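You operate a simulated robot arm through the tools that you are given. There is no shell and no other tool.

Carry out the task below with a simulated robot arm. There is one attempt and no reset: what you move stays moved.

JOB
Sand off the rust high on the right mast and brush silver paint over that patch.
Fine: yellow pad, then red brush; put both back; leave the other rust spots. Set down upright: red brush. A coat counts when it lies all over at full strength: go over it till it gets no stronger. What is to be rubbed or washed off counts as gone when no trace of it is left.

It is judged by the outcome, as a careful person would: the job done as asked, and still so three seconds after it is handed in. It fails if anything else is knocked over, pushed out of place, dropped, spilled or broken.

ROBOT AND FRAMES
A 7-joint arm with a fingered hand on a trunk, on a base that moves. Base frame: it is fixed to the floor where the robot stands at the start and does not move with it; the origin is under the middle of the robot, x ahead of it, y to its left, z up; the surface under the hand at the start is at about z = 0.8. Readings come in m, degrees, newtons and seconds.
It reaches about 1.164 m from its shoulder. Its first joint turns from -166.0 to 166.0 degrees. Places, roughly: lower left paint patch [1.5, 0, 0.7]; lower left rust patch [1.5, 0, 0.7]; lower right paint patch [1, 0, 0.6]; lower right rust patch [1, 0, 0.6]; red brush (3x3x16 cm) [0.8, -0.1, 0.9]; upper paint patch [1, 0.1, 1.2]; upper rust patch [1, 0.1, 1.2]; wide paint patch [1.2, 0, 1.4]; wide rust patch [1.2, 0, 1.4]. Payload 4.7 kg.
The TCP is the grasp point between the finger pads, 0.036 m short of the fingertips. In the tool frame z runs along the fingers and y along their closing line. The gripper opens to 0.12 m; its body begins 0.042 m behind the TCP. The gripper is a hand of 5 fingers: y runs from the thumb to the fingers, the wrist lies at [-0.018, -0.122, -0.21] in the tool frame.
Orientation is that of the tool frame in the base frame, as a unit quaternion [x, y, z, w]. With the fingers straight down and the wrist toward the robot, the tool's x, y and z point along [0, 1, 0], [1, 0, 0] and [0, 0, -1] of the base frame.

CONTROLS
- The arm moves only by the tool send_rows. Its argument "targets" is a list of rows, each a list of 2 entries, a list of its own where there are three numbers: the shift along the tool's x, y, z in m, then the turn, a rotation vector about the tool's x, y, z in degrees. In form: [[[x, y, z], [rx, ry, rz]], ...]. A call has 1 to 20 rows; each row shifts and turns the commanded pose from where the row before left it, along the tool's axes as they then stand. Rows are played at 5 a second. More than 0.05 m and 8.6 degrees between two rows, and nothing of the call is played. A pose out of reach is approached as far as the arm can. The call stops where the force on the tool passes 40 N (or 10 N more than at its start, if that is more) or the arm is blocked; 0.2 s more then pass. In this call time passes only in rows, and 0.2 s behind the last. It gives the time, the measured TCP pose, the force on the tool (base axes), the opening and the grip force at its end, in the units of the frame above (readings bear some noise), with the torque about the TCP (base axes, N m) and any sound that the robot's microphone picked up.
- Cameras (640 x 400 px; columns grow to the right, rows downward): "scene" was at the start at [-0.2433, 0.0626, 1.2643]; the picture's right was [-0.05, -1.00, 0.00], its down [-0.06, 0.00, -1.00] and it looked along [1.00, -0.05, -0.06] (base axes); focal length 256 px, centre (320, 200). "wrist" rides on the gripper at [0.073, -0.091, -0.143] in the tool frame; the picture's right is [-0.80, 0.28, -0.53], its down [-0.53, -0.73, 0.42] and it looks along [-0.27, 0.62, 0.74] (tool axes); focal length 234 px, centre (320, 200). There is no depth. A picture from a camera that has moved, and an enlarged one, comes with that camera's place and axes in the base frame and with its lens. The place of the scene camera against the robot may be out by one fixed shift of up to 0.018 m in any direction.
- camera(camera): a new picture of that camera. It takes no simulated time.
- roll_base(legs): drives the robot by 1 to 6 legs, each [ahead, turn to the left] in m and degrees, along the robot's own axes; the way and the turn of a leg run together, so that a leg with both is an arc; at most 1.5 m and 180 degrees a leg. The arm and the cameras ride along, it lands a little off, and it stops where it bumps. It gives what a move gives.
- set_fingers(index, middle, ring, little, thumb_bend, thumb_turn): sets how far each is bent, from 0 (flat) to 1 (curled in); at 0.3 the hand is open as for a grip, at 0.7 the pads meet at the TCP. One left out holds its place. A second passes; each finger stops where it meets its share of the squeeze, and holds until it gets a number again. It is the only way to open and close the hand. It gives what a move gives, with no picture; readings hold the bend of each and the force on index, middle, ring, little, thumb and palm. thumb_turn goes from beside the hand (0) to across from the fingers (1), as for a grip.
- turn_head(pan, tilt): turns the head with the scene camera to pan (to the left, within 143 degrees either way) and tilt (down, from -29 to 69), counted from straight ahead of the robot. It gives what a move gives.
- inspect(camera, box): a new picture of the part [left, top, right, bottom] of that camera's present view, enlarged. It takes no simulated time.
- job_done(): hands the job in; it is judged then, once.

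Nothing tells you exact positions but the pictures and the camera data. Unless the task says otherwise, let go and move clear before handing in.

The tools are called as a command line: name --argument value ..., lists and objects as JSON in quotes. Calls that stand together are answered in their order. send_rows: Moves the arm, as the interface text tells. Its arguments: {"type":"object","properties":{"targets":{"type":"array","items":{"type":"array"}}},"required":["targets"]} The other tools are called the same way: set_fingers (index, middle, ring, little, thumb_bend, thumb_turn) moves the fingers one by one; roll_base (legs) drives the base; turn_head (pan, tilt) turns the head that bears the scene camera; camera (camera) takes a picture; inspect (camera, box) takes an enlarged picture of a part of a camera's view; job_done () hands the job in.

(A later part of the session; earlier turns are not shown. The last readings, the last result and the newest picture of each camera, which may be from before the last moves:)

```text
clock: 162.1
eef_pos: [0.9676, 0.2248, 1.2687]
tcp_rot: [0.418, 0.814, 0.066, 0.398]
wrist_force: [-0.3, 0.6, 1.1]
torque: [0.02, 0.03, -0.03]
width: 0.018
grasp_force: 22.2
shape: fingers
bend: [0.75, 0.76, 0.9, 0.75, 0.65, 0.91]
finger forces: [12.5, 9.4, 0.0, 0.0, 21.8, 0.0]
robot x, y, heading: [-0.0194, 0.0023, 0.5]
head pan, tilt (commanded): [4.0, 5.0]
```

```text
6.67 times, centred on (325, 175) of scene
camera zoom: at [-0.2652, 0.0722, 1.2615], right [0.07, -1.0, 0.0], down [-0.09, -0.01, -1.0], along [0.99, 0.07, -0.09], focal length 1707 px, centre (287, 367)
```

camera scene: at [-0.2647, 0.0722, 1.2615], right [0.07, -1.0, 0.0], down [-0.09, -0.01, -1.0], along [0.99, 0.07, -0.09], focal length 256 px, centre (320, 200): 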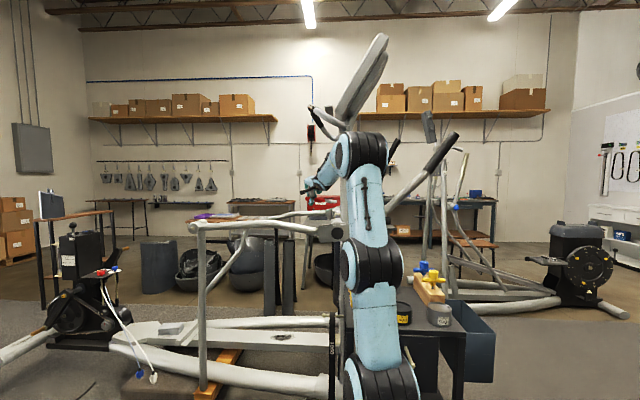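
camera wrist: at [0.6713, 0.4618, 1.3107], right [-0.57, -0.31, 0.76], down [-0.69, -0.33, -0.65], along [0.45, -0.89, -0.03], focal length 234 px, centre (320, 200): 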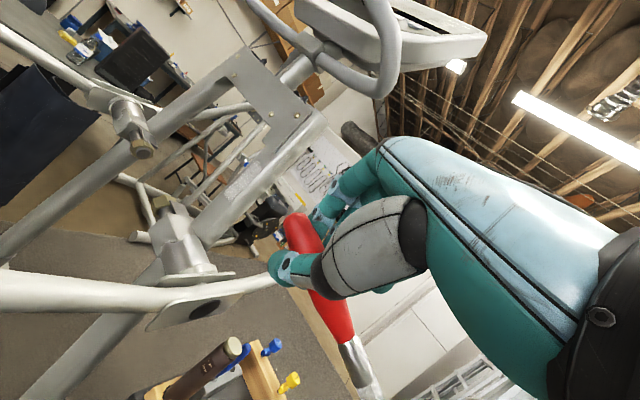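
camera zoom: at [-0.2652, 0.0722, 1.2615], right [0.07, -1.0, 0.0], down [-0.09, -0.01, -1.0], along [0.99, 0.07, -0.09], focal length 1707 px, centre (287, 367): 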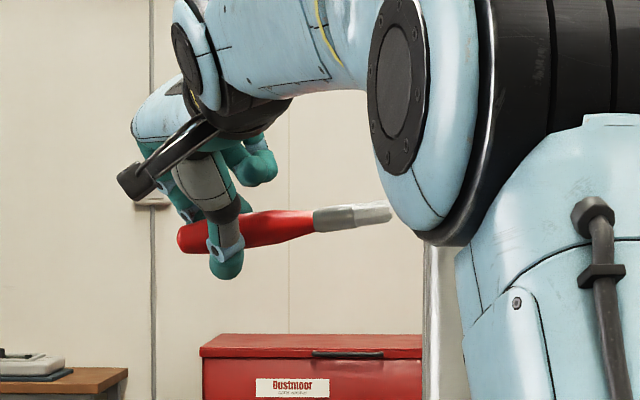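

Now the brush tips slightly upward, right for downward strokes. I'll move over the near edge of the patch and find contact.

send_rows --targets '[[[-0.0177, 0.0293, 0.0257], [0, 0, 0]], [[-0.0146, -0.0128, 0.0046], [0, 0, 0]], [[-0.0022, -0.0019, 0.0007], [0, 0, 0]]]'

inspect --camera "scene" --box '[310, 150, 360, 190]'

```text
clock: 162.9
eef_pos: [1.0106, 0.2028, 1.2739]
tcp_rot: [0.418, 0.814, 0.066, 0.398]
wrist_force: [0.3, 0.3, -0.2]
torque: [0.02, 0.01, -0.01]
width: 0.0181
grasp_force: 22.0
shape: fingers
bend: [0.75, 0.76, 0.9, 0.75, 0.65, 0.91]
finger forces: [12.6, 9.5, 0.0, 0.0, 21.9, 0.0]
robot x, y, heading: [-0.0202, -0.0003, 0.1]
head pan, tilt (commanded): [4.0, 5.0]
```

```text
10.00 times, centred on (335, 170) of scene
camera zoom: at [-0.2647, 0.0723, 1.2615], right [0.07, -1.0, 0.0], down [-0.09, -0.01, -1.0], along [0.99, 0.07, -0.09], focal length 2561 px, centre (170, 500)
```

zoom: 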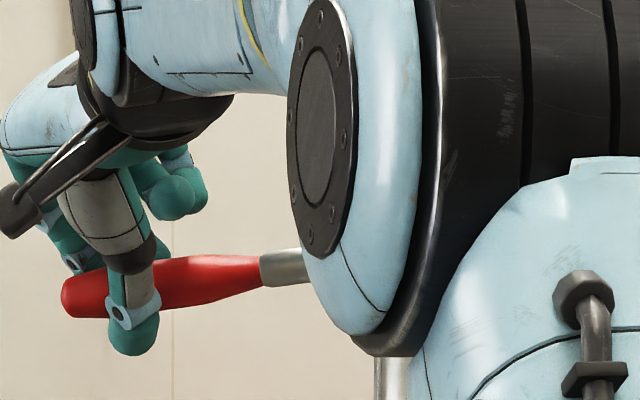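

send_rows --targets '[[[-0.0015, -0.0013, 0.0005], [0, 0, 0]], [[-0.0011, -0.001, 0.0003], [0, 0, 0]]]'

```text
clock: 163.5
eef_pos: [1.0106, 0.1983, 1.2731]
tcp_rot: [0.418, 0.815, 0.067, 0.396]
wrist_force: [-0.1, 0.4, -1.4]
torque: [0.02, 0.03, -0.08]
width: 0.0182
grasp_force: 21.9
shape: fingers
bend: [0.75, 0.76, 0.9, 0.75, 0.65, 0.91]
finger forces: [12.7, 9.5, 0.1, 0.1, 21.8, 0.1]
robot x, y, heading: [-0.0226, -0.0009, 0.1]
head pan, tilt (commanded): [4.0, 5.0]
```

send_rows --targets '[[[-0.0011, -0.001, 0.0003], [0, 0, 0]], [[-0.0011, -0.001, 0.0003], [0, 0, 0]]]'

```text
clock: 164.1
eef_pos: [1.0105, 0.1957, 1.2746]
tcp_rot: [0.419, 0.814, 0.065, 0.398]
wrist_force: [-0.1, 0.3, 0.2]
torque: [0.04, 0.03, 0.02]
width: 0.0183
grasp_force: 22.2
shape: fingers
bend: [0.75, 0.76, 0.9, 0.75, 0.65, 0.91]
finger forces: [12.6, 9.3, 0.0, 0.1, 21.9, 0.1]
robot x, y, heading: [-0.0212, -0.0008, 0.5]
head pan, tilt (commanded): [4.0, 5.0]
```

send_rows --targets '[[[0.0048, 0.0042, -0.0015], [0, 0, 0]], [[-0.004, 0.0075, 0.0084], [0, 0, 0]], [[-0.0015, -0.0013, 0.0005], [0, 0, 0]], [[-0.0015, -0.0013, 0.0005], [0, 0, 0]]]'

```text
clock: 165.1
eef_pos: [1.0221, 0.199, 1.2743]
tcp_rot: [0.418, 0.814, 0.066, 0.397]
wrist_force: [0.4, 4.4, 0.3]
torque: [0.05, -0.01, 0.01]
width: 0.0183
grasp_force: 22.2
shape: fingers
bend: [0.75, 0.76, 0.9, 0.75, 0.65, 0.91]
finger forces: [13.3, 9.4, 0.1, 0.0, 22.4, 0.0]
robot x, y, heading: [-0.0186, -0.0018, 0.2]
head pan, tilt (commanded): [4.0, 5.0]
```

Contact at TCP x = 1.022, so the near edge of the face lies just before it. I'll stroke down here.

send_rows --targets '[[[0.0004, 0.0004, -0.0001], [0, 0, 0]], [[0.0094, -0.0069, 0.0106], [0, 0, 0]], [[0.0094, -0.0069, 0.0106], [0, 0, 0]], [[0.0094, -0.0069, 0.0106], [0, 0, 0]], [[0.0094, -0.0069, 0.0106], [0, 0, 0]], [[0.0094, -0.0069, 0.0106], [0, 0, 0]], [[0.0094, -0.0069, 0.0106], [0, 0, 0]], [[0.0094, -0.0069, 0.0106], [0, 0, 0]], [[0.0094, -0.0069, 0.0106], [0, 0, 0]]]'

inspect --camera "scene" --box '[290, 165, 360, 225]'

```text
clock: 167.1
eef_pos: [1.0203, 0.2012, 1.1502]
tcp_rot: [0.418, 0.814, 0.066, 0.398]
wrist_force: [0.4, 0.2, -0.5]
torque: [0.03, -0.02, -0.02]
width: 0.0176
grasp_force: 22.7
shape: fingers
bend: [0.75, 0.76, 0.9, 0.75, 0.65, 0.91]
finger forces: [12.9, 10.3, 0.0, 0.0, 22.5, 0.1]
robot x, y, heading: [-0.0234, -0.0013, 0.2]
head pan, tilt (commanded): [4.0, 5.0]
```

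```text
6.67 times, centred on (325, 195) of scene
camera zoom: at [-0.2648, 0.0723, 1.2615], right [0.07, -1.0, 0.0], down [-0.09, -0.01, -1.0], along [0.99, 0.07, -0.09], focal length 1707 px, centre (287, 233)
```

zoom: 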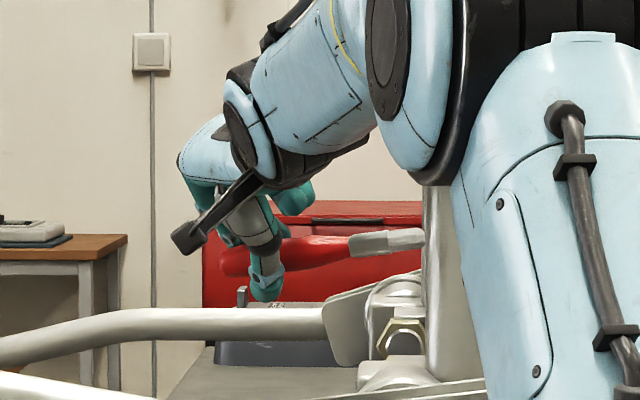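

send_rows --targets '[[[-0.0031, 0.0165, -0.0162], [0, 0, 0]], [[-0.0238, 0.0206, -0.0183], [0, 0, 0]], [[-0.0211, 0.0156, -0.0239], [0, 0, 0]], [[-0.0211, 0.0156, -0.0239], [0, 0, 0]], [[-0.0099, -0.0087, 0.0031], [0, 0, 0]], [[0.0094, -0.0069, 0.0106], [0, 0, 0]], [[0.0094, -0.0069, 0.0106], [0, 0, 0]], [[0.0094, -0.0069, 0.0106], [0, 0, 0]], [[0.0094, -0.0069, 0.0106], [0, 0, 0]], [[0.0094, -0.0069, 0.0106], [0, 0, 0]], [[0.0094, -0.0069, 0.0106], [0, 0, 0]], [[0.0094, -0.0069, 0.0106], [0, 0, 0]], [[0.0094, -0.0069, 0.0106], [0, 0, 0]]]'

```text
clock: 169.9
eef_pos: [1.0304, 0.1985, 1.1486]
tcp_rot: [0.418, 0.815, 0.066, 0.397]
wrist_force: [-0.7, 2.5, -0.5]
torque: [0.01, -0.02, -0.03]
width: 0.0176
grasp_force: 24.0
shape: fingers
bend: [0.75, 0.77, 0.9, 0.75, 0.65, 0.91]
finger forces: [13.6, 11.1, 0.1, 0.1, 23.1, 0.1]
robot x, y, heading: [-0.0226, 0.0009, 0.1]
head pan, tilt (commanded): [4.0, 5.0]
```

send_rows --targets '[[[-0.0031, 0.0165, -0.0162], [0, 0, 0]], [[-0.0238, 0.0206, -0.0183], [0, 0, 0]], [[-0.0211, 0.0156, -0.0239], [0, 0, 0]], [[-0.0211, 0.0156, -0.0239], [0, 0, 0]], [[-0.0092, -0.008, 0.0029], [0, 0, 0]], [[0.0094, -0.0069, 0.0106], [0, 0, 0]], [[0.0094, -0.0069, 0.0106], [0, 0, 0]], [[0.0094, -0.0069, 0.0106], [0, 0, 0]], [[0.0094, -0.0069, 0.0106], [0, 0, 0]], [[0.0094, -0.0069, 0.0106], [0, 0, 0]], [[0.0094, -0.0069, 0.0106], [0, 0, 0]], [[0.0094, -0.0069, 0.0106], [0, 0, 0]], [[0.0094, -0.0069, 0.0106], [0, 0, 0]]]'

inspect --camera "scene" --box '[290, 165, 360, 225]'

```text
clock: 172.7
eef_pos: [1.0373, 0.1976, 1.1498]
tcp_rot: [0.418, 0.814, 0.065, 0.398]
wrist_force: [-0.2, 2.0, 0.8]
torque: [0.0, 0.05, 0.01]
width: 0.0172
grasp_force: 23.8
shape: fingers
bend: [0.75, 0.77, 0.9, 0.75, 0.65, 0.91]
finger forces: [13.3, 10.9, 0.0, 0.0, 22.8, 0.0]
robot x, y, heading: [-0.022, -0.0012, 0.1]
head pan, tilt (commanded): [4.0, 5.0]
```

```text
6.67 times, centred on (325, 195) of scene
camera zoom: at [-0.2649, 0.0725, 1.2615], right [0.07, -1.0, 0.0], down [-0.09, -0.01, -1.0], along [0.99, 0.07, -0.09], focal length 1707 px, centre (287, 233)
```

zoom: 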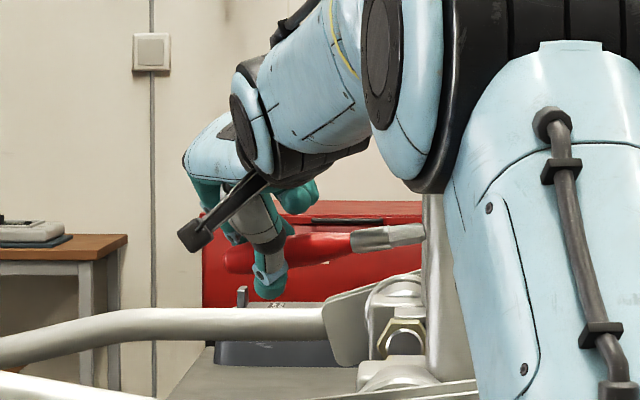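

send_rows --targets '[[[-0.0031, 0.0165, -0.0162], [0, 0, 0]], [[-0.0238, 0.0206, -0.0183], [0, 0, 0]], [[-0.0211, 0.0156, -0.0239], [0, 0, 0]], [[-0.0211, 0.0156, -0.0239], [0, 0, 0]], [[-0.0092, -0.008, 0.0029], [0, 0, 0]], [[0.0094, -0.0069, 0.0106], [0, 0, 0]], [[0.0094, -0.0069, 0.0106], [0, 0, 0]], [[0.0094, -0.0069, 0.0106], [0, 0, 0]], [[0.0094, -0.0069, 0.0106], [0, 0, 0]], [[0.0094, -0.0069, 0.0106], [0, 0, 0]], [[0.0094, -0.0069, 0.0106], [0, 0, 0]], [[0.0094, -0.0069, 0.0106], [0, 0, 0]], [[0.0094, -0.0069, 0.0106], [0, 0, 0]]]'

```text
clock: 175.5
eef_pos: [1.0446, 0.1971, 1.1497]
tcp_rot: [0.418, 0.814, 0.066, 0.398]
wrist_force: [0.4, 1.3, 0.4]
torque: [0.02, 0.05, -0.01]
width: 0.0172
grasp_force: 24.6
shape: fingers
bend: [0.75, 0.77, 0.9, 0.75, 0.65, 0.91]
finger forces: [13.3, 12.0, 0.0, 0.0, 23.6, 0.1]
robot x, y, heading: [-0.0228, 0.0015, 0.1]
head pan, tilt (commanded): [4.0, 5.0]
```

send_rows --targets '[[[-0.0031, 0.0165, -0.0162], [0, 0, 0]], [[-0.018, 0.0098, -0.0304], [0, 0, 0]], [[-0.018, 0.0098, -0.0304], [0, 0, 0]], [[-0.018, 0.0098, -0.0304], [0, 0, 0]], [[-0.0088, -0.0077, 0.0027], [0, 0, 0]], [[0.0094, -0.0069, 0.0106], [0, 0, 0]], [[0.0094, -0.0069, 0.0106], [0, 0, 0]], [[0.0094, -0.0069, 0.0106], [0, 0, 0]], [[0.0094, -0.0069, 0.0106], [0, 0, 0]], [[0.0094, -0.0069, 0.0106], [0, 0, 0]], [[0.0094, -0.0069, 0.0106], [0, 0, 0]], [[0.0094, -0.0069, 0.0106], [0, 0, 0]], [[0.0094, -0.0069, 0.0106], [0, 0, 0]]]'

inspect --camera "scene" --box '[290, 165, 360, 225]'

```text
clock: 178.3
eef_pos: [1.0175, 0.1973, 1.1503]
tcp_rot: [0.418, 0.814, 0.065, 0.398]
wrist_force: [0.5, 2.8, -0.3]
torque: [0.0, -0.01, -0.01]
width: 0.0171
grasp_force: 24.1
shape: fingers
bend: [0.75, 0.77, 0.9, 0.75, 0.65, 0.91]
finger forces: [12.9, 12.3, 0.0, 0.0, 23.5, 0.0]
robot x, y, heading: [-0.0247, -0.0024, 0.1]
head pan, tilt (commanded): [4.0, 5.0]
```

```text
6.67 times, centred on (325, 195) of scene
camera zoom: at [-0.2649, 0.0724, 1.2615], right [0.07, -1.0, 0.0], down [-0.09, -0.01, -1.0], along [0.99, 0.07, -0.09], focal length 1707 px, centre (287, 233)
```

zoom: 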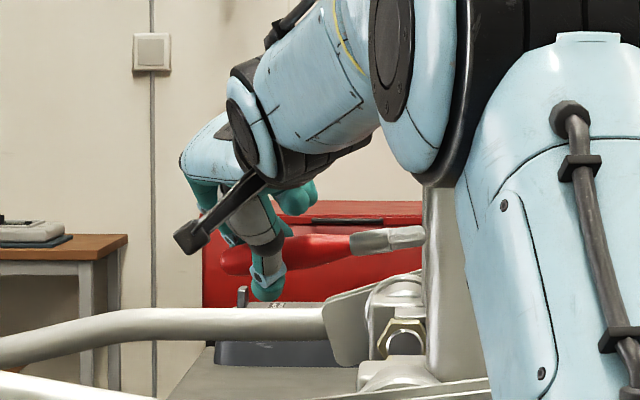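

All columns now have downward passes as well. Back off for another look.

send_rows --targets '[[[0.0256, 0.0225, -0.008], [0, 0, 0]], [[0.0256, 0.0225, -0.008], [0, 0, 0]], [[0.004, -0.0154, -0.0433], [0, 0, 0]], [[0.004, -0.0154, -0.0433], [0, 0, 0]], [[0.004, -0.0154, -0.0433], [0, 0, 0]], [[0.004, -0.0154, -0.0433], [0, 0, 0]], [[0.004, -0.0154, -0.0433], [0, 0, 0]], [[0.004, -0.0154, -0.0433], [0, 0, 0]], [[0.004, -0.0154, -0.0433], [0, 0, 0]], [[0, 0, 0], [2.38, -2.86, 6.84]], [[0, 0, 0], [2.38, -2.86, 6.84]], [[0, 0, 0], [2.38, -2.86, 6.84]], [[0, 0, 0], [2.38, -2.86, 6.84]], [[0, 0, 0], [2.38, -2.86, 6.84]], [[0, 0, 0], [2.38, -2.86, 6.84]], [[0, 0, 0], [2.38, -2.86, 6.84]], [[0, 0, 0], [2.38, -2.86, 6.84]], [[0, 0, 0], [2.38, -2.86, 6.84]]]'

inspect --camera "wrist" --box '[190, 130, 310, 220]'

inspect --camera "wrist" --box '[225, 155, 289, 205]'

camera --camera "wrist"

```text
clock: 182.1
eef_pos: [0.7279, 0.2877, 1.292]
tcp_rot: [0.837, 0.383, 0.024, 0.389]
wrist_force: [-0.4, 0.0, -0.2]
torque: [0.1, 0.02, -0.02]
width: 0.017
grasp_force: 22.6
shape: fingers
bend: [0.75, 0.76, 0.9, 0.75, 0.65, 0.91]
finger forces: [12.0, 10.9, 0.1, 0.0, 22.6, 0.0]
robot x, y, heading: [-0.0218, -0.0006, 0.5]
head pan, tilt (commanded): [4.0, 5.0]
```

```text
4.44 times, centred on (250, 175) of wrist
camera zoom: at [0.6728, 0.4641, 1.3102], right [-0.57, -0.31, 0.76], down [-0.69, -0.32, -0.65], along [0.45, -0.89, -0.03], focal length 1041 px, centre (631, 311)
```

zoom: 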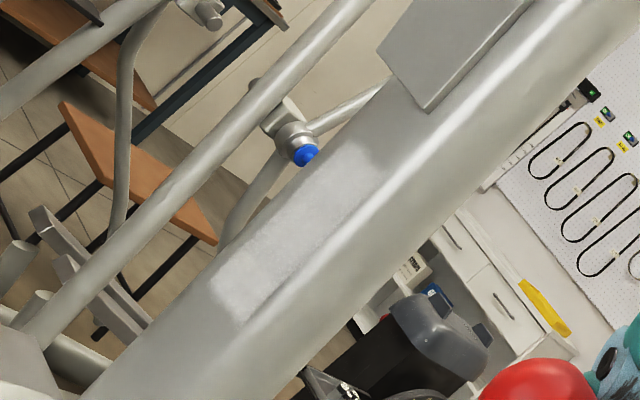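

```text
8.00 times, centred on (257, 180) of wrist
camera zoom: at [0.6728, 0.4641, 1.3102], right [-0.57, -0.31, 0.76], down [-0.69, -0.32, -0.65], along [0.45, -0.89, -0.03], focal length 1873 px, centre (824, 360)
```

zoom: 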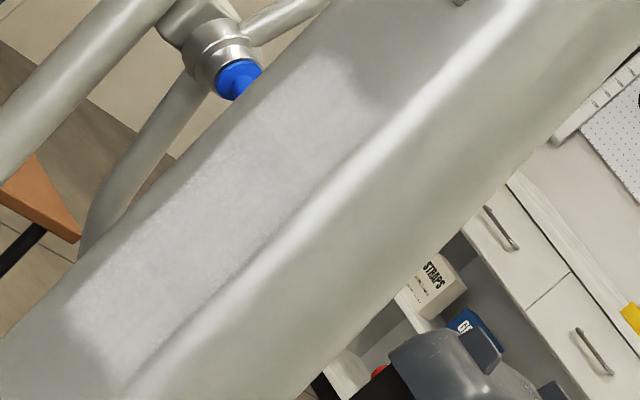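

```text
taken
camera wrist: at [0.6728, 0.4641, 1.3102], right [-0.57, -0.31, 0.76], down [-0.69, -0.32, -0.65], along [0.45, -0.89, -0.03], focal length 234 px, centre (320, 200)
```

wrist: 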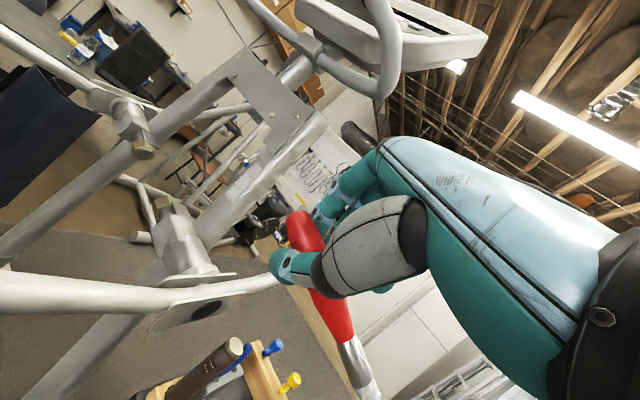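

inspect --camera "wrist" --box '[232, 178, 264, 203]'

inspect --camera "wrist" --box '[252, 158, 284, 183]'

inspect --camera "wrist" --box '[335, 330, 405, 400]'

```text
16.00 times, centred on (248, 190) of wrist
camera zoom: at [0.6728, 0.4641, 1.3102], right [-0.57, -0.31, 0.76], down [-0.69, -0.32, -0.65], along [0.45, -0.89, -0.03], focal length 3747 px, centre (1472, 352)
```

zoom: 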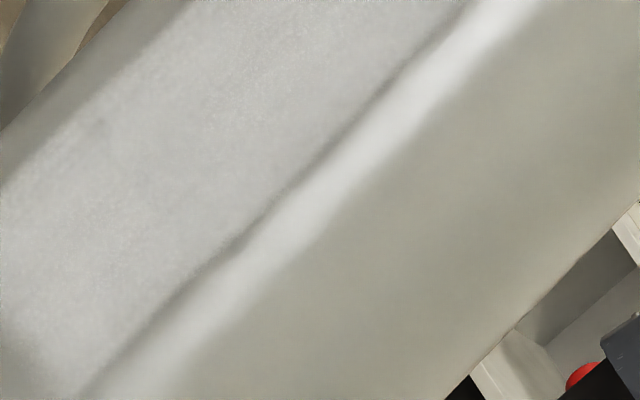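

```text
16.00 times, centred on (268, 170) of wrist
camera zoom: at [0.6728, 0.4641, 1.3102], right [-0.57, -0.31, 0.76], down [-0.69, -0.32, -0.65], along [0.45, -0.89, -0.03], focal length 3747 px, centre (1152, 672)
```

zoom: 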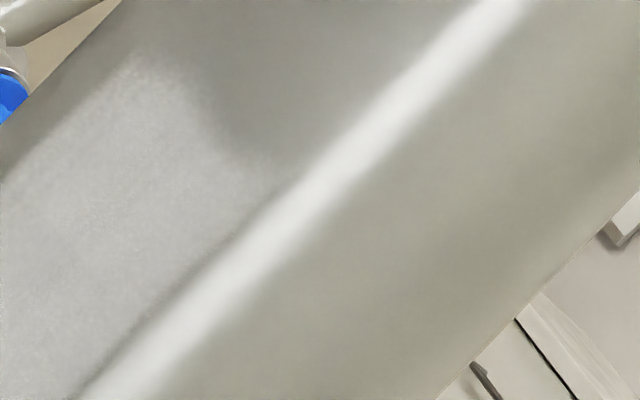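

```text
5.71 times, centred on (370, 365) of wrist
camera zoom: at [0.6728, 0.4641, 1.3102], right [-0.57, -0.31, 0.76], down [-0.69, -0.32, -0.65], along [0.45, -0.89, -0.03], focal length 1338 px, centre (34, -743)
```

zoom: 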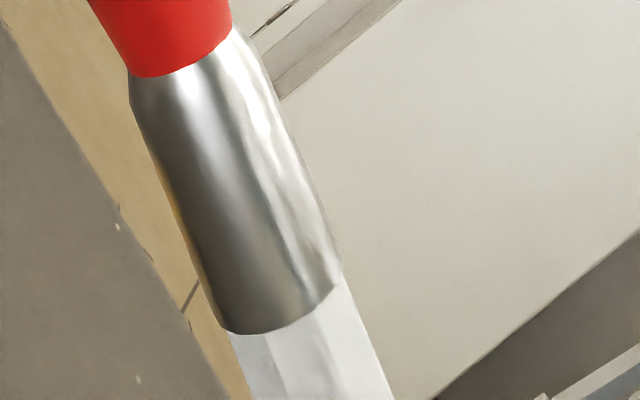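

The rectangle's edges haven't changed after the last passes and its top 1.4 cm still looks bare, so the brush may have run dry. I'll re-dip it carefully, backing the robot up first to give the arm room.

roll_base --legs '[[-0.25, 0]]'

send_rows --targets '[[[0, 0, 0], [-0.41, 6.71, 3.98]], [[0, 0, 0], [-0.41, 6.71, 3.98]], [[0, 0, 0], [-0.41, 6.71, 3.98]], [[0, 0, 0], [-0.41, 6.71, 3.98]], [[0, 0, 0], [-0.41, 6.71, 3.98]], [[0, 0, 0], [-0.41, 6.71, 3.98]], [[0, 0, 0], [-0.41, 6.71, 3.98]], [[0, 0, 0], [-0.41, 6.71, 3.98]]]'

camera --camera "scene"

camera --camera "wrist"

```text
clock: 183.9
eef_pos: [0.4766, 0.2899, 1.2909]
tcp_rot: [0.836, 0.385, 0.024, 0.391]
wrist_force: [0.2, -0.5, -0.6]
torque: [0.03, 0.0, 0.0]
width: 0.0166
grasp_force: 22.5
shape: fingers
bend: [0.75, 0.76, 0.9, 0.75, 0.65, 0.91]
finger forces: [12.1, 10.9, 0.0, 0.0, 22.5, 0.0]
robot x, y, heading: [-0.2732, -0.0037, 0.5]
head pan, tilt (commanded): [4.0, 5.0]
```

```text
clock: 185.7
eef_pos: [0.4772, 0.2909, 1.2901]
tcp_rot: [0.795, 0.281, 0.507, 0.177]
wrist_force: [-0.3, -0.5, -0.4]
torque: [0.01, -0.01, 0.01]
width: 0.0163
grasp_force: 22.3
shape: fingers
bend: [0.75, 0.76, 0.9, 0.75, 0.66, 0.91]
finger forces: [10.4, 11.8, 0.1, 0.1, 22.1, 0.0]
robot x, y, heading: [-0.2701, -0.0023, 0.6]
head pan, tilt (commanded): [4.0, 5.0]
```

```text
taken
camera scene: at [-0.5144, 0.07, 1.2615], right [0.07, -1.0, 0.0], down [-0.09, -0.01, -1.0], along [0.99, 0.07, -0.09], focal length 256 px, centre (320, 200)
```

scene: 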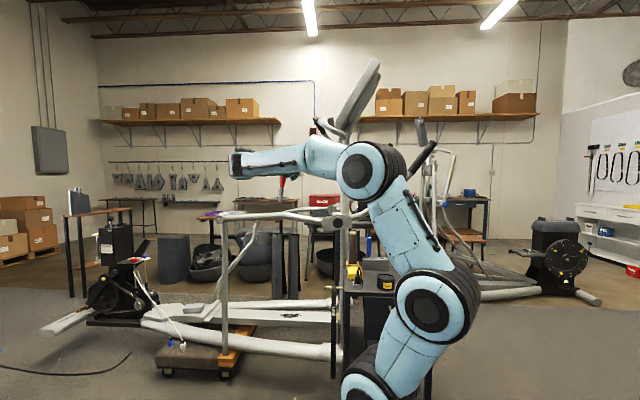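

```text
taken
camera wrist: at [0.346, 0.4069, 1.3497], right [-0.66, -0.72, -0.19], down [0.02, 0.24, -0.97], along [0.75, -0.65, -0.15], focal length 234 px, centre (320, 200)
```

wrist: 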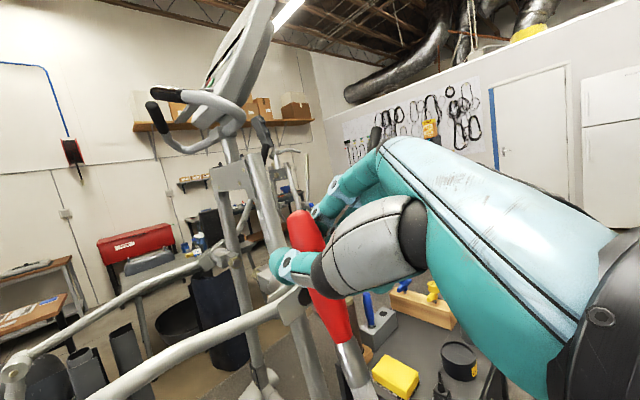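

The brush is slowly turning in my pinch grip. The safe course is to set it upright in its holder now and take it again with a firm full-hand grip. I'll measure how it sits in the hand.

inspect --camera "wrist" --box '[260, 200, 420, 400]'

inspect --camera "scene" --box '[220, 130, 340, 230]'

```text
2.00 times, centred on (340, 300) of wrist
camera zoom: at [0.346, 0.4069, 1.3497], right [-0.66, -0.72, -0.19], down [0.02, 0.24, -0.97], along [0.75, -0.65, -0.15], focal length 468 px, centre (280, 0)
```

zoom: 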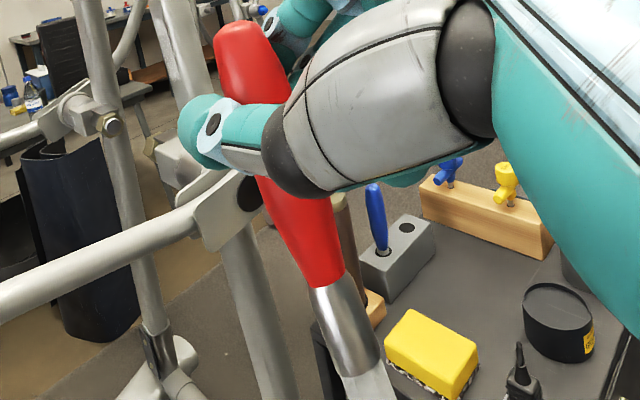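

```text
4.00 times, centred on (280, 180) of scene
camera zoom: at [-0.5144, 0.07, 1.2615], right [0.07, -1.0, 0.0], down [-0.09, -0.01, -1.0], along [0.99, 0.07, -0.09], focal length 1024 px, centre (480, 280)
```

zoom: 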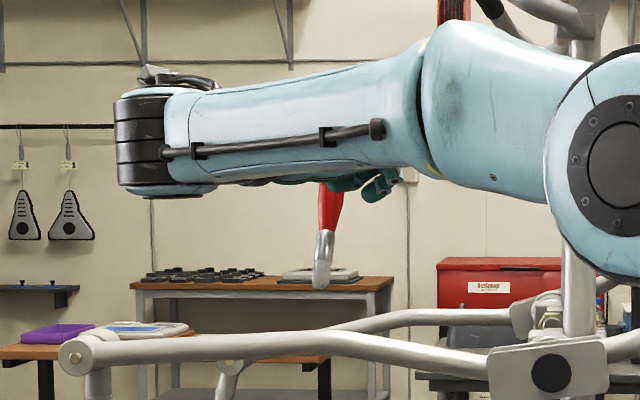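

I'll rotate so the fingers point down and lay the brush on the clear part of the table, between the cans, holder, block and pad, where it can't roll off.

send_rows --targets '[[[0, 0, 0], [5.5, -0.51, -6.24]], [[0, 0, 0], [5.5, -0.51, -6.24]], [[0, 0, 0], [5.5, -0.51, -6.24]], [[0, 0, 0], [5.5, -0.51, -6.24]], [[0, 0, 0], [5.5, -0.51, -6.24]], [[0, 0, 0], [5.5, -0.51, -6.24]], [[0, 0, 0], [5.5, -0.51, -6.24]], [[0, 0, 0], [5.5, -0.51, -6.24]], [[0, 0, 0], [5.5, -0.51, -6.24]], [[0, 0, 0], [5.5, -0.51, -6.24]], [[0, 0, 0], [5.5, -0.51, -6.24]], [[0, 0, 0], [5.5, -0.51, -6.24]], [[0, 0, 0], [5.5, -0.51, -6.24]]]'

camera --camera "wrist"

```text
clock: 188.5
eef_pos: [0.4768, 0.2903, 1.2917]
tcp_rot: [0.416, 0.91, -0.002, 0.001]
wrist_force: [-0.7, -0.3, 0.6]
torque: [0.0, 0.0, 0.04]
width: 0.0158
grasp_force: 22.0
shape: fingers
bend: [0.75, 0.76, 0.9, 0.75, 0.66, 0.91]
finger forces: [9.8, 11.9, 0.0, 0.0, 21.9, 0.0]
robot x, y, heading: [-0.2701, -0.003, 0.4]
head pan, tilt (commanded): [4.0, 5.0]
```

```text
taken
camera wrist: at [0.3598, 0.2858, 1.4337], right [0.74, -0.42, 0.53], down [-0.2, -0.88, -0.42], along [0.64, 0.2, -0.74], focal length 234 px, centre (320, 200)
```

wrist: 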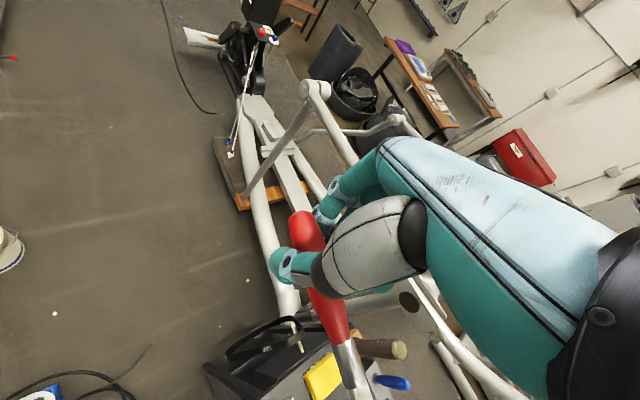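

send_rows --targets '[[[-0.0358, -0.0084, 0.0264], [0, 0, 0]], [[-0.0358, -0.0084, 0.0264], [0, 0, 0]], [[-0.0358, -0.0084, 0.0264], [0, 0, 0]], [[-0.0358, -0.0084, 0.0264], [0, 0, 0]], [[-0.0358, -0.0084, 0.0264], [0, 0, 0]], [[-0.0358, -0.0084, 0.0264], [0, 0, 0]], [[-0.0358, -0.0084, 0.0264], [0, 0, 0]], [[-0.0358, -0.0084, 0.0264], [0, 0, 0]], [[-0.0358, -0.0084, 0.0264], [0, 0, 0]], [[-0.0358, -0.0084, 0.0264], [0, 0, 0]], [[-0.0358, -0.0084, 0.0264], [0, 0, 0]]]'

camera --camera "wrist"

inspect --camera "scene" --box '[320, 180, 460, 320]'

```text
clock: 190.9
eef_pos: [0.6651, -0.0702, 1.0037]
tcp_rot: [0.415, 0.91, -0.002, 0.002]
wrist_force: [0.0, 0.9, -0.2]
torque: [-0.02, -0.03, -0.02]
width: 0.0155
grasp_force: 21.6
shape: fingers
bend: [0.75, 0.76, 0.9, 0.75, 0.66, 0.91]
finger forces: [9.8, 11.7, 0.1, 0.1, 21.6, 0.1]
robot x, y, heading: [-0.2723, -0.0025, 0.4]
head pan, tilt (commanded): [4.0, 5.0]
```

```text
taken
camera wrist: at [0.5476, -0.0729, 1.1455], right [0.74, -0.42, 0.53], down [-0.2, -0.88, -0.42], along [0.64, 0.2, -0.74], focal length 234 px, centre (320, 200)
```

wrist: 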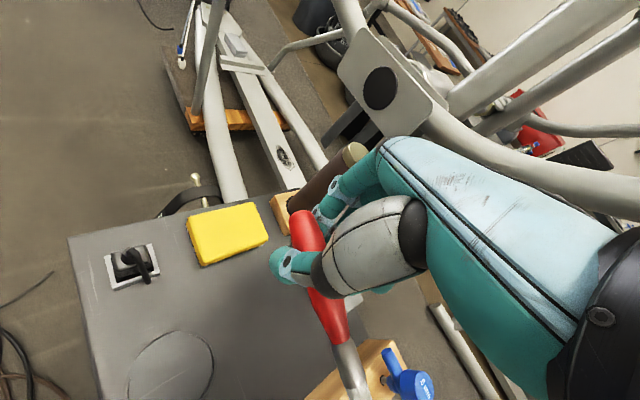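

```text
2.86 times, centred on (390, 250) of scene
camera zoom: at [-0.5147, 0.0699, 1.2615], right [0.08, -1.0, 0.0], down [-0.09, -0.01, -1.0], along [0.99, 0.07, -0.09], focal length 732 px, centre (120, 57)
```

zoom: 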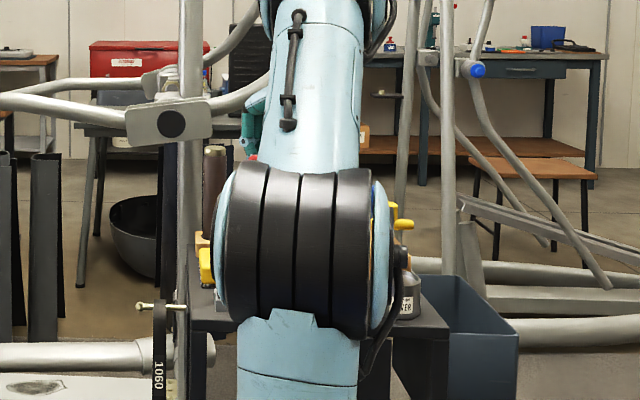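

send_rows --targets '[[[0, 0, 0.045], [0, 0, 0]], [[0, 0, 0.045], [0, 0, 0]], [[0, 0, 0.035], [0, 0, 0]]]'

camera --camera "wrist"

```text
clock: 191.7
eef_pos: [0.6651, -0.0708, 0.8787]
tcp_rot: [0.416, 0.909, -0.002, 0.002]
wrist_force: [-0.8, 0.5, 1.1]
torque: [-0.02, -0.03, 0.0]
width: 0.0151
grasp_force: 22.0
shape: fingers
bend: [0.75, 0.76, 0.9, 0.75, 0.66, 0.91]
finger forces: [9.8, 11.7, 0.0, 0.1, 21.8, 0.0]
robot x, y, heading: [-0.2705, -0.0042, 0.4]
head pan, tilt (commanded): [4.0, 5.0]
```

```text
taken
camera wrist: at [0.5479, -0.0746, 1.0209], right [0.74, -0.42, 0.53], down [-0.2, -0.88, -0.42], along [0.64, 0.2, -0.74], focal length 234 px, centre (320, 200)
```

wrist: 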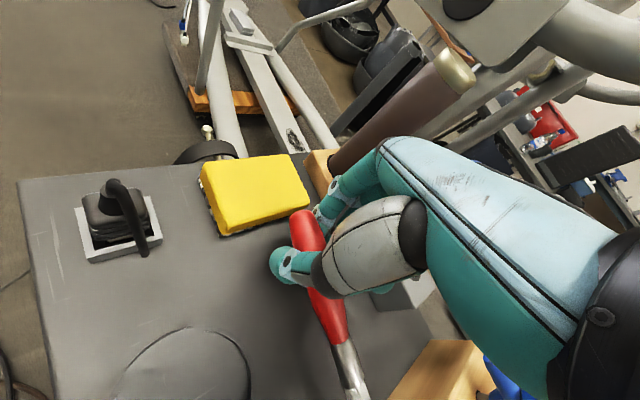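

send_rows --targets '[[[0, 0, 0.015], [5.25, -6.04, 0]], [[0, 0, 0.01], [0, 0, 0]], [[0, 0, 0.006], [0, 0, 0]]]'

inspect --camera "wrist" --box '[240, 180, 460, 400]'

```text
clock: 192.5
eef_pos: [0.664, -0.0727, 0.8471]
tcp_rot: [0.413, 0.908, -0.066, 0.029]
wrist_force: [-0.7, 0.1, -0.7]
torque: [-0.01, 0.0, 0.01]
width: 0.015
grasp_force: 21.7
shape: fingers
bend: [0.75, 0.76, 0.9, 0.75, 0.66, 0.91]
finger forces: [9.7, 11.9, 0.1, 0.0, 21.9, 0.0]
robot x, y, heading: [-0.2674, -0.0008, 0.1]
head pan, tilt (commanded): [4.0, 5.0]
```

```text
1.82 times, centred on (350, 290) of wrist
camera zoom: at [0.5477, -0.0564, 0.9881], right [0.74, -0.34, 0.58], down [-0.21, -0.93, -0.29], along [0.64, 0.1, -0.76], focal length 426 px, centre (266, 36)
```

zoom: 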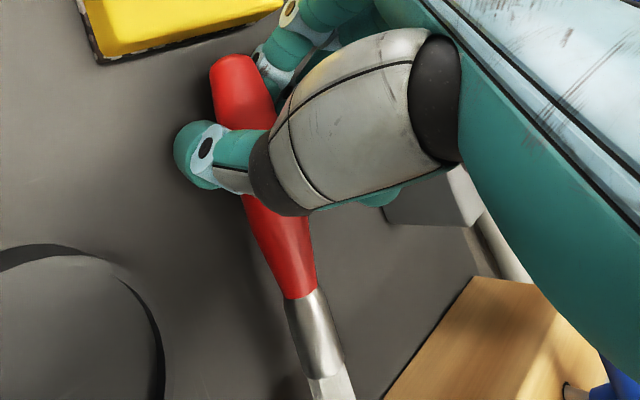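

send_rows --targets '[[[0, 0, 0.003], [0, 0, 0]], [[0, 0, 0.002], [0, 0, 0]]]'

```text
clock: 193.1
eef_pos: [0.6658, -0.0734, 0.8421]
tcp_rot: [0.414, 0.907, -0.066, 0.031]
wrist_force: [0.5, 1.0, -0.9]
torque: [0.05, 0.02, -0.02]
width: 0.0148
grasp_force: 21.8
shape: fingers
bend: [0.75, 0.76, 0.9, 0.75, 0.66, 0.91]
finger forces: [9.7, 11.9, 0.0, 0.0, 21.9, 0.1]
robot x, y, heading: [-0.2727, -0.0009, 0.4]
head pan, tilt (commanded): [4.0, 5.0]
```

send_rows --targets '[[[0, 0, 0.002], [0, 0, 0]], [[0, 0, 0.002], [0, 0, 0]]]'

```text
clock: 193.7
eef_pos: [0.6653, -0.074, 0.8373]
tcp_rot: [0.414, 0.907, -0.066, 0.031]
wrist_force: [-0.6, 0.1, -0.2]
torque: [0.03, -0.01, -0.01]
width: 0.0151
grasp_force: 21.2
shape: fingers
bend: [0.75, 0.76, 0.9, 0.75, 0.66, 0.91]
finger forces: [9.8, 12.0, 0.0, 0.1, 21.7, 0.0]
robot x, y, heading: [-0.2724, -0.0039, 0.2]
head pan, tilt (commanded): [4.0, 5.0]
```

send_rows --targets '[[[0, 0, 0.002], [0, 0, 0]]]'

inspect --camera "wrist" --box '[240, 180, 460, 400]'

```text
clock: 194.1
eef_pos: [0.6655, -0.0735, 0.8369]
tcp_rot: [0.415, 0.907, -0.065, 0.031]
wrist_force: [-2.8, 0.8, 8.2]
torque: [-0.02, 0.31, -0.04]
width: 0.0147
grasp_force: 25.6
shape: fingers
bend: [0.75, 0.76, 0.9, 0.75, 0.66, 0.91]
finger forces: [9.6, 11.1, 0.0, 0.0, 29.6, 0.0]
robot x, y, heading: [-0.2728, -0.0024, -0.1]
head pan, tilt (commanded): [4.0, 5.0]
```

```text
1.82 times, centred on (350, 290) of wrist
camera zoom: at [0.5481, -0.0579, 0.9781], right [0.74, -0.34, 0.58], down [-0.2, -0.93, -0.29], along [0.64, 0.1, -0.76], focal length 426 px, centre (266, 36)
```

zoom: 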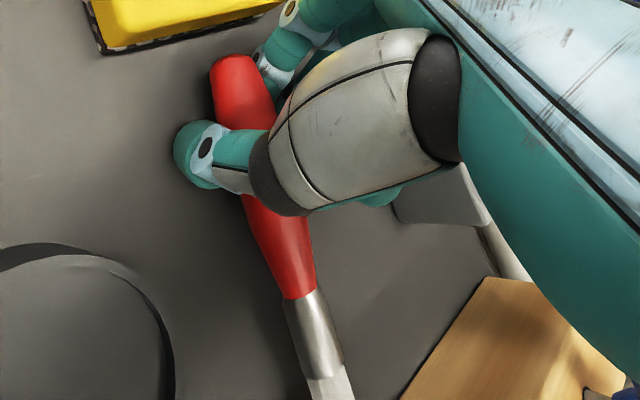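

The hand is at the table. I'll raise it a millimetre and release gently.

send_rows --targets '[[[0, 0, -0.0015], [0, 0, 0]]]'

set_fingers --index 0.62 --middle 0.62 --thumb_bend 0.55

inspect --camera "wrist" --box '[240, 180, 460, 400]'

```text
clock: 194.5
eef_pos: [0.6658, -0.0744, 0.8363]
tcp_rot: [0.415, 0.907, -0.065, 0.03]
wrist_force: [-1.4, -0.3, 4.1]
torque: [-0.01, 0.08, 0.02]
width: 0.0147
grasp_force: 24.3
shape: fingers
bend: [0.75, 0.76, 0.9, 0.75, 0.66, 0.91]
finger forces: [9.7, 12.4, 0.0, 0.0, 26.5, 0.0]
robot x, y, heading: [-0.2741, -0.0017, 0.3]
head pan, tilt (commanded): [4.0, 5.0]
```

```text
clock: 195.5
eef_pos: [0.6654, -0.0734, 0.8389]
tcp_rot: [0.414, 0.907, -0.065, 0.031]
wrist_force: [-2.8, 1.5, 20.2]
torque: [0.24, 0.08, 0.04]
width: 0.0273
grasp_force: 9.7
shape: fingers
bend: [0.68, 0.63, 0.9, 0.75, 0.55, 0.97]
finger forces: [18.0, 2.3, 0.0, 0.0, 0.0, 0.0]
robot x, y, heading: [-0.2703, -0.0029, -0.0]
head pan, tilt (commanded): [4.0, 5.0]
```

```text
1.82 times, centred on (350, 290) of wrist
camera zoom: at [0.548, -0.0574, 0.98], right [0.74, -0.34, 0.58], down [-0.2, -0.93, -0.29], along [0.65, 0.1, -0.76], focal length 426 px, centre (266, 36)
```

zoom: 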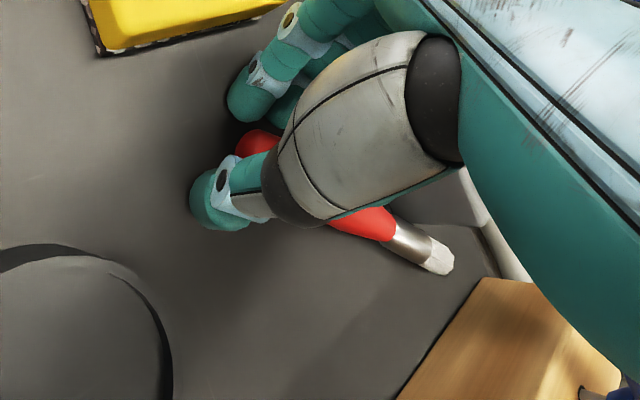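

send_rows --targets '[[[0, 0, -0.004], [0, 0, 0]], [[0, 0, -0.006], [0, 0, 0]]]'

inspect --camera "wrist" --box '[240, 180, 460, 400]'

```text
clock: 196.1
eef_pos: [0.6634, -0.0706, 0.8451]
tcp_rot: [0.414, 0.908, -0.066, 0.028]
wrist_force: [-1.2, 0.4, -0.3]
torque: [-0.01, -0.02, -0.01]
width: 0.0371
grasp_force: 0.0
shape: fingers
bend: [0.62, 0.62, 0.9, 0.75, 0.55, 0.97]
finger forces: [0.0, 0.0, 0.0, 0.0, 0.0, 0.1]
robot x, y, heading: [-0.2724, -0.003, 0.3]
head pan, tilt (commanded): [4.0, 5.0]
```

```text
1.82 times, centred on (350, 290) of wrist
camera zoom: at [0.5478, -0.0557, 0.9872], right [0.74, -0.34, 0.58], down [-0.21, -0.93, -0.29], along [0.64, 0.1, -0.76], focal length 426 px, centre (266, 36)
```

zoom: 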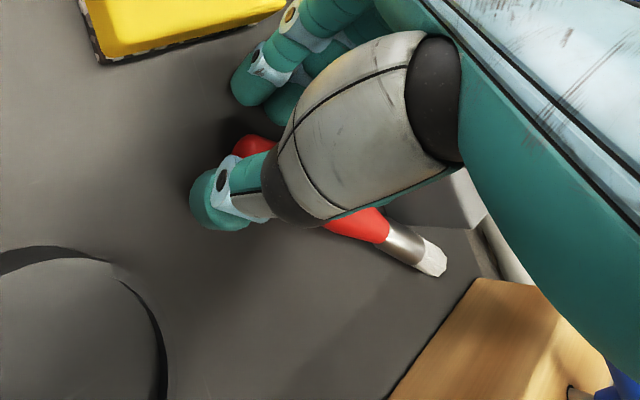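

set_fingers --index 0.3 --middle 0.3 --ring 0.3 --little 0.3 --thumb_bend 0.3

send_rows --targets '[[[0, 0, -0.03], [0, 0, 0]], [[0, 0, -0.05], [-5.25, 6.04, 0]], [[0, 0, -0.05], [0, 0, 0]], [[0, 0, -0.05], [0, 0, 0]], [[0, 0, -0.05], [0, 0, 0]]]'

camera --camera "wrist"

inspect --camera "wrist" --box '[200, 200, 440, 400]'

```text
clock: 197.1
eef_pos: [0.6638, -0.0728, 0.8466]
tcp_rot: [0.414, 0.907, -0.066, 0.03]
wrist_force: [-12.4, -3.9, -3.4]
torque: [-0.04, 0.31, -0.2]
width: 0.1219
grasp_force: 6.0
shape: fingers
bend: [0.3, 0.3, 0.32, 0.35, 0.3, 0.97]
finger forces: [0.0, 0.0, 3.1, 9.3, 0.1, 0.1]
robot x, y, heading: [-0.2708, -0.0018, 0.3]
head pan, tilt (commanded): [4.0, 5.0]
```

```text
clock: 198.3
eef_pos: [0.6648, -0.0595, 1.0757]
tcp_rot: [0.415, 0.91, -0.002, 0.0]
wrist_force: [0.4, 0.0, -0.5]
torque: [-0.03, 0.05, 0.01]
width: 0.1219
grasp_force: 0.2
shape: fingers
bend: [0.3, 0.3, 0.3, 0.3, 0.3, 0.98]
finger forces: [0.1, 0.1, 0.0, 0.0, 0.1, 0.0]
robot x, y, heading: [-0.2725, -0.0059, 0.3]
head pan, tilt (commanded): [4.0, 5.0]
```

```text
taken
camera wrist: at [0.5486, -0.0637, 1.2186], right [0.74, -0.42, 0.53], down [-0.21, -0.88, -0.42], along [0.64, 0.2, -0.74], focal length 234 px, centre (320, 200)
```

wrist: 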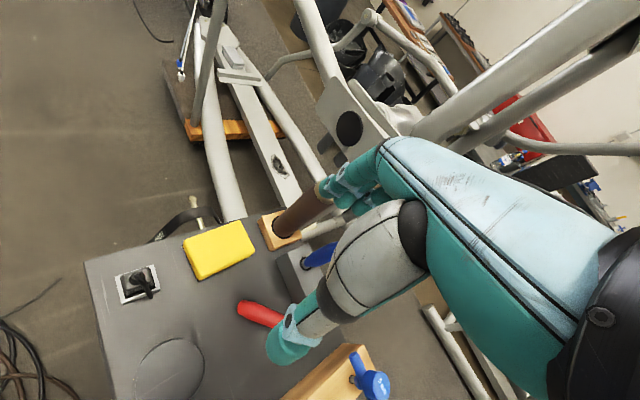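

```text
2.00 times, centred on (320, 300) of wrist
camera zoom: at [0.5486, -0.0637, 1.2186], right [0.74, -0.42, 0.53], down [-0.21, -0.88, -0.42], along [0.64, 0.2, -0.74], focal length 468 px, centre (320, 0)
```

zoom: 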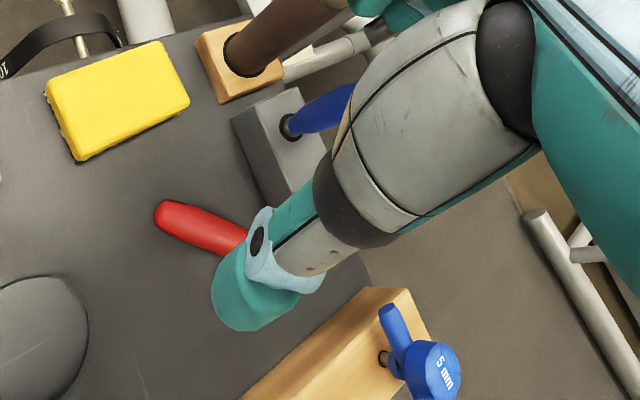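

The brush is on the table. I'll square the hand up, move back, and see exactly how it lies.

send_rows --targets '[[[0, -0.02, -0.02], [0, 0, 8.2]], [[0, -0.02, -0.02], [0, 0, 8.2]], [[0, -0.02, 0], [0, 0, 8.2]], [[0, -0.02, 0], [0, 0, 8.2]], [[0, -0.02, 0], [0, 0, 8.2]]]'

camera --camera "wrist"

inspect --camera "wrist" --box '[120, 180, 360, 360]'

```text
clock: 199.5
eef_pos: [0.5755, -0.101, 1.1143]
tcp_rot: [0.709, 0.705, -0.002, 0.0]
wrist_force: [0.6, -0.1, -0.4]
torque: [0.03, 0.02, 0.02]
width: 0.1222
grasp_force: 0.1
shape: fingers
bend: [0.3, 0.3, 0.3, 0.3, 0.3, 0.98]
finger forces: [0.0, 0.1, 0.0, 0.0, 0.1, 0.1]
robot x, y, heading: [-0.271, -0.0009, 0.3]
head pan, tilt (commanded): [4.0, 5.0]
```

```text
taken
camera wrist: at [0.4845, -0.0263, 1.2576], right [0.28, -0.8, 0.53], down [-0.73, -0.53, -0.42], along [0.62, -0.27, -0.74], focal length 234 px, centre (320, 200)
```

wrist: 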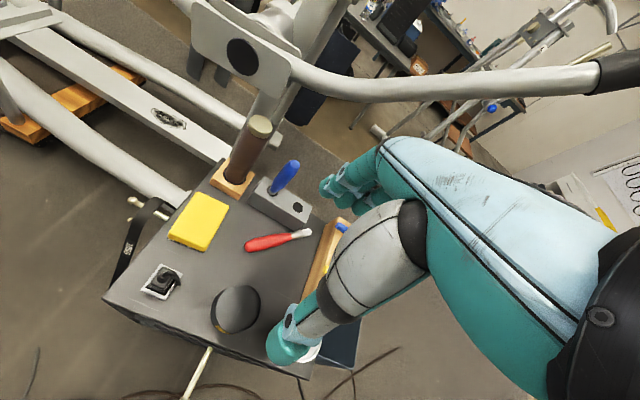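

```text
2.22 times, centred on (240, 270) of wrist
camera zoom: at [0.4845, -0.0263, 1.2576], right [0.28, -0.8, 0.53], down [-0.73, -0.53, -0.42], along [0.62, -0.27, -0.74], focal length 520 px, centre (498, 44)
```

zoom: 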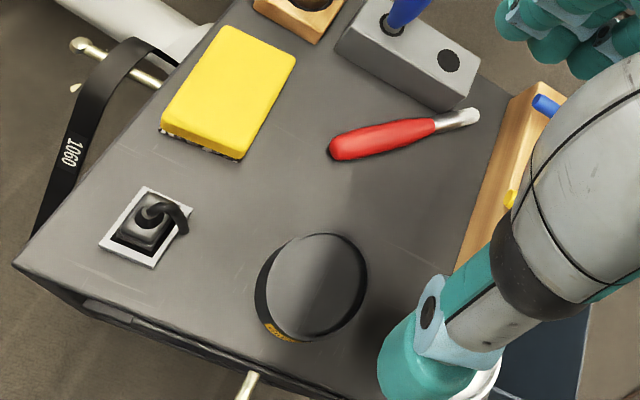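

Everything else is still in place, and the brush lies diagonally with its rear end at (0.656, −0.081) and tip at (0.766, −0.196). The holder is close by, so I'll pre-shape a narrow index, middle and thumb pinch with the other two fingers curled away.

set_fingers --index 0.54 --middle 0.54 --ring 1.0 --little 1.0 --thumb_bend 0.5

send_rows --targets '[[[0, 0.02, 0], [0, 0, -8]], [[0, 0.02, 0], [0, 0, -8]], [[0, 0.02, 0], [0, 0, -8]], [[0, 0.02, 0], [0, 0, -8]], [[0, 0.01, 0], [0, 0, -8]], [[0, 0, 0], [0, 0, -8]]]'

camera --camera "wrist"

inspect --camera "wrist" --box '[200, 180, 440, 400]'

```text
clock: 200.5
eef_pos: [0.5751, -0.1001, 1.1169]
tcp_rot: [0.708, 0.707, -0.001, 0.001]
wrist_force: [0.3, -0.2, -0.1]
torque: [-0.02, 0.01, 0.02]
width: 0.0576
grasp_force: 0.1
shape: fingers
bend: [0.54, 0.54, 1.0, 1.0, 0.5, 0.98]
finger forces: [0.0, 0.0, 0.0, 0.0, 0.1, 0.0]
robot x, y, heading: [-0.2716, -0.006, 0.4]
head pan, tilt (commanded): [4.0, 5.0]
```

```text
clock: 201.9
eef_pos: [0.6613, -0.0794, 1.1164]
tcp_rot: [0.358, 0.934, -0.002, 0.001]
wrist_force: [-1.0, 0.1, 0.4]
torque: [-0.02, -0.01, 0.0]
width: 0.0575
grasp_force: 0.1
shape: fingers
bend: [0.54, 0.54, 1.0, 1.0, 0.5, 0.98]
finger forces: [0.0, 0.0, 0.0, 0.0, 0.0, 0.0]
robot x, y, heading: [-0.2693, -0.0058, 0.4]
head pan, tilt (commanded): [4.0, 5.0]
```

```text
taken
camera wrist: at [0.5459, -0.0974, 1.2589], right [0.78, -0.33, 0.53], down [-0.09, -0.9, -0.42], along [0.61, 0.28, -0.74], focal length 234 px, centre (320, 200)
```

wrist: 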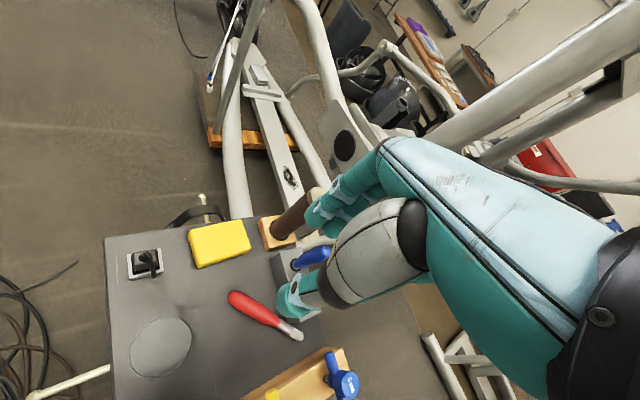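

```text
1.82 times, centred on (320, 290) of wrist
camera zoom: at [0.5459, -0.0974, 1.2589], right [0.78, -0.33, 0.53], down [-0.09, -0.9, -0.42], along [0.61, 0.28, -0.74], focal length 426 px, centre (320, 36)
```

zoom: 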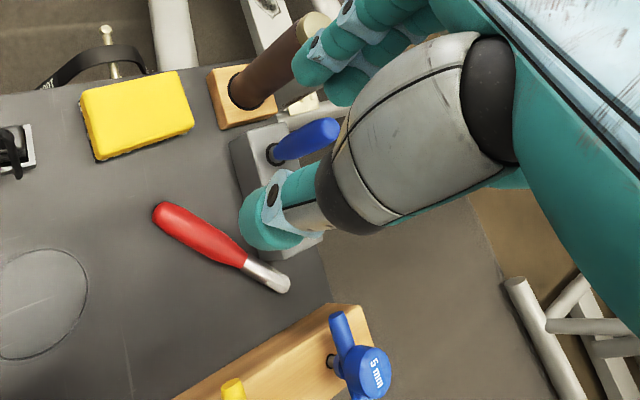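

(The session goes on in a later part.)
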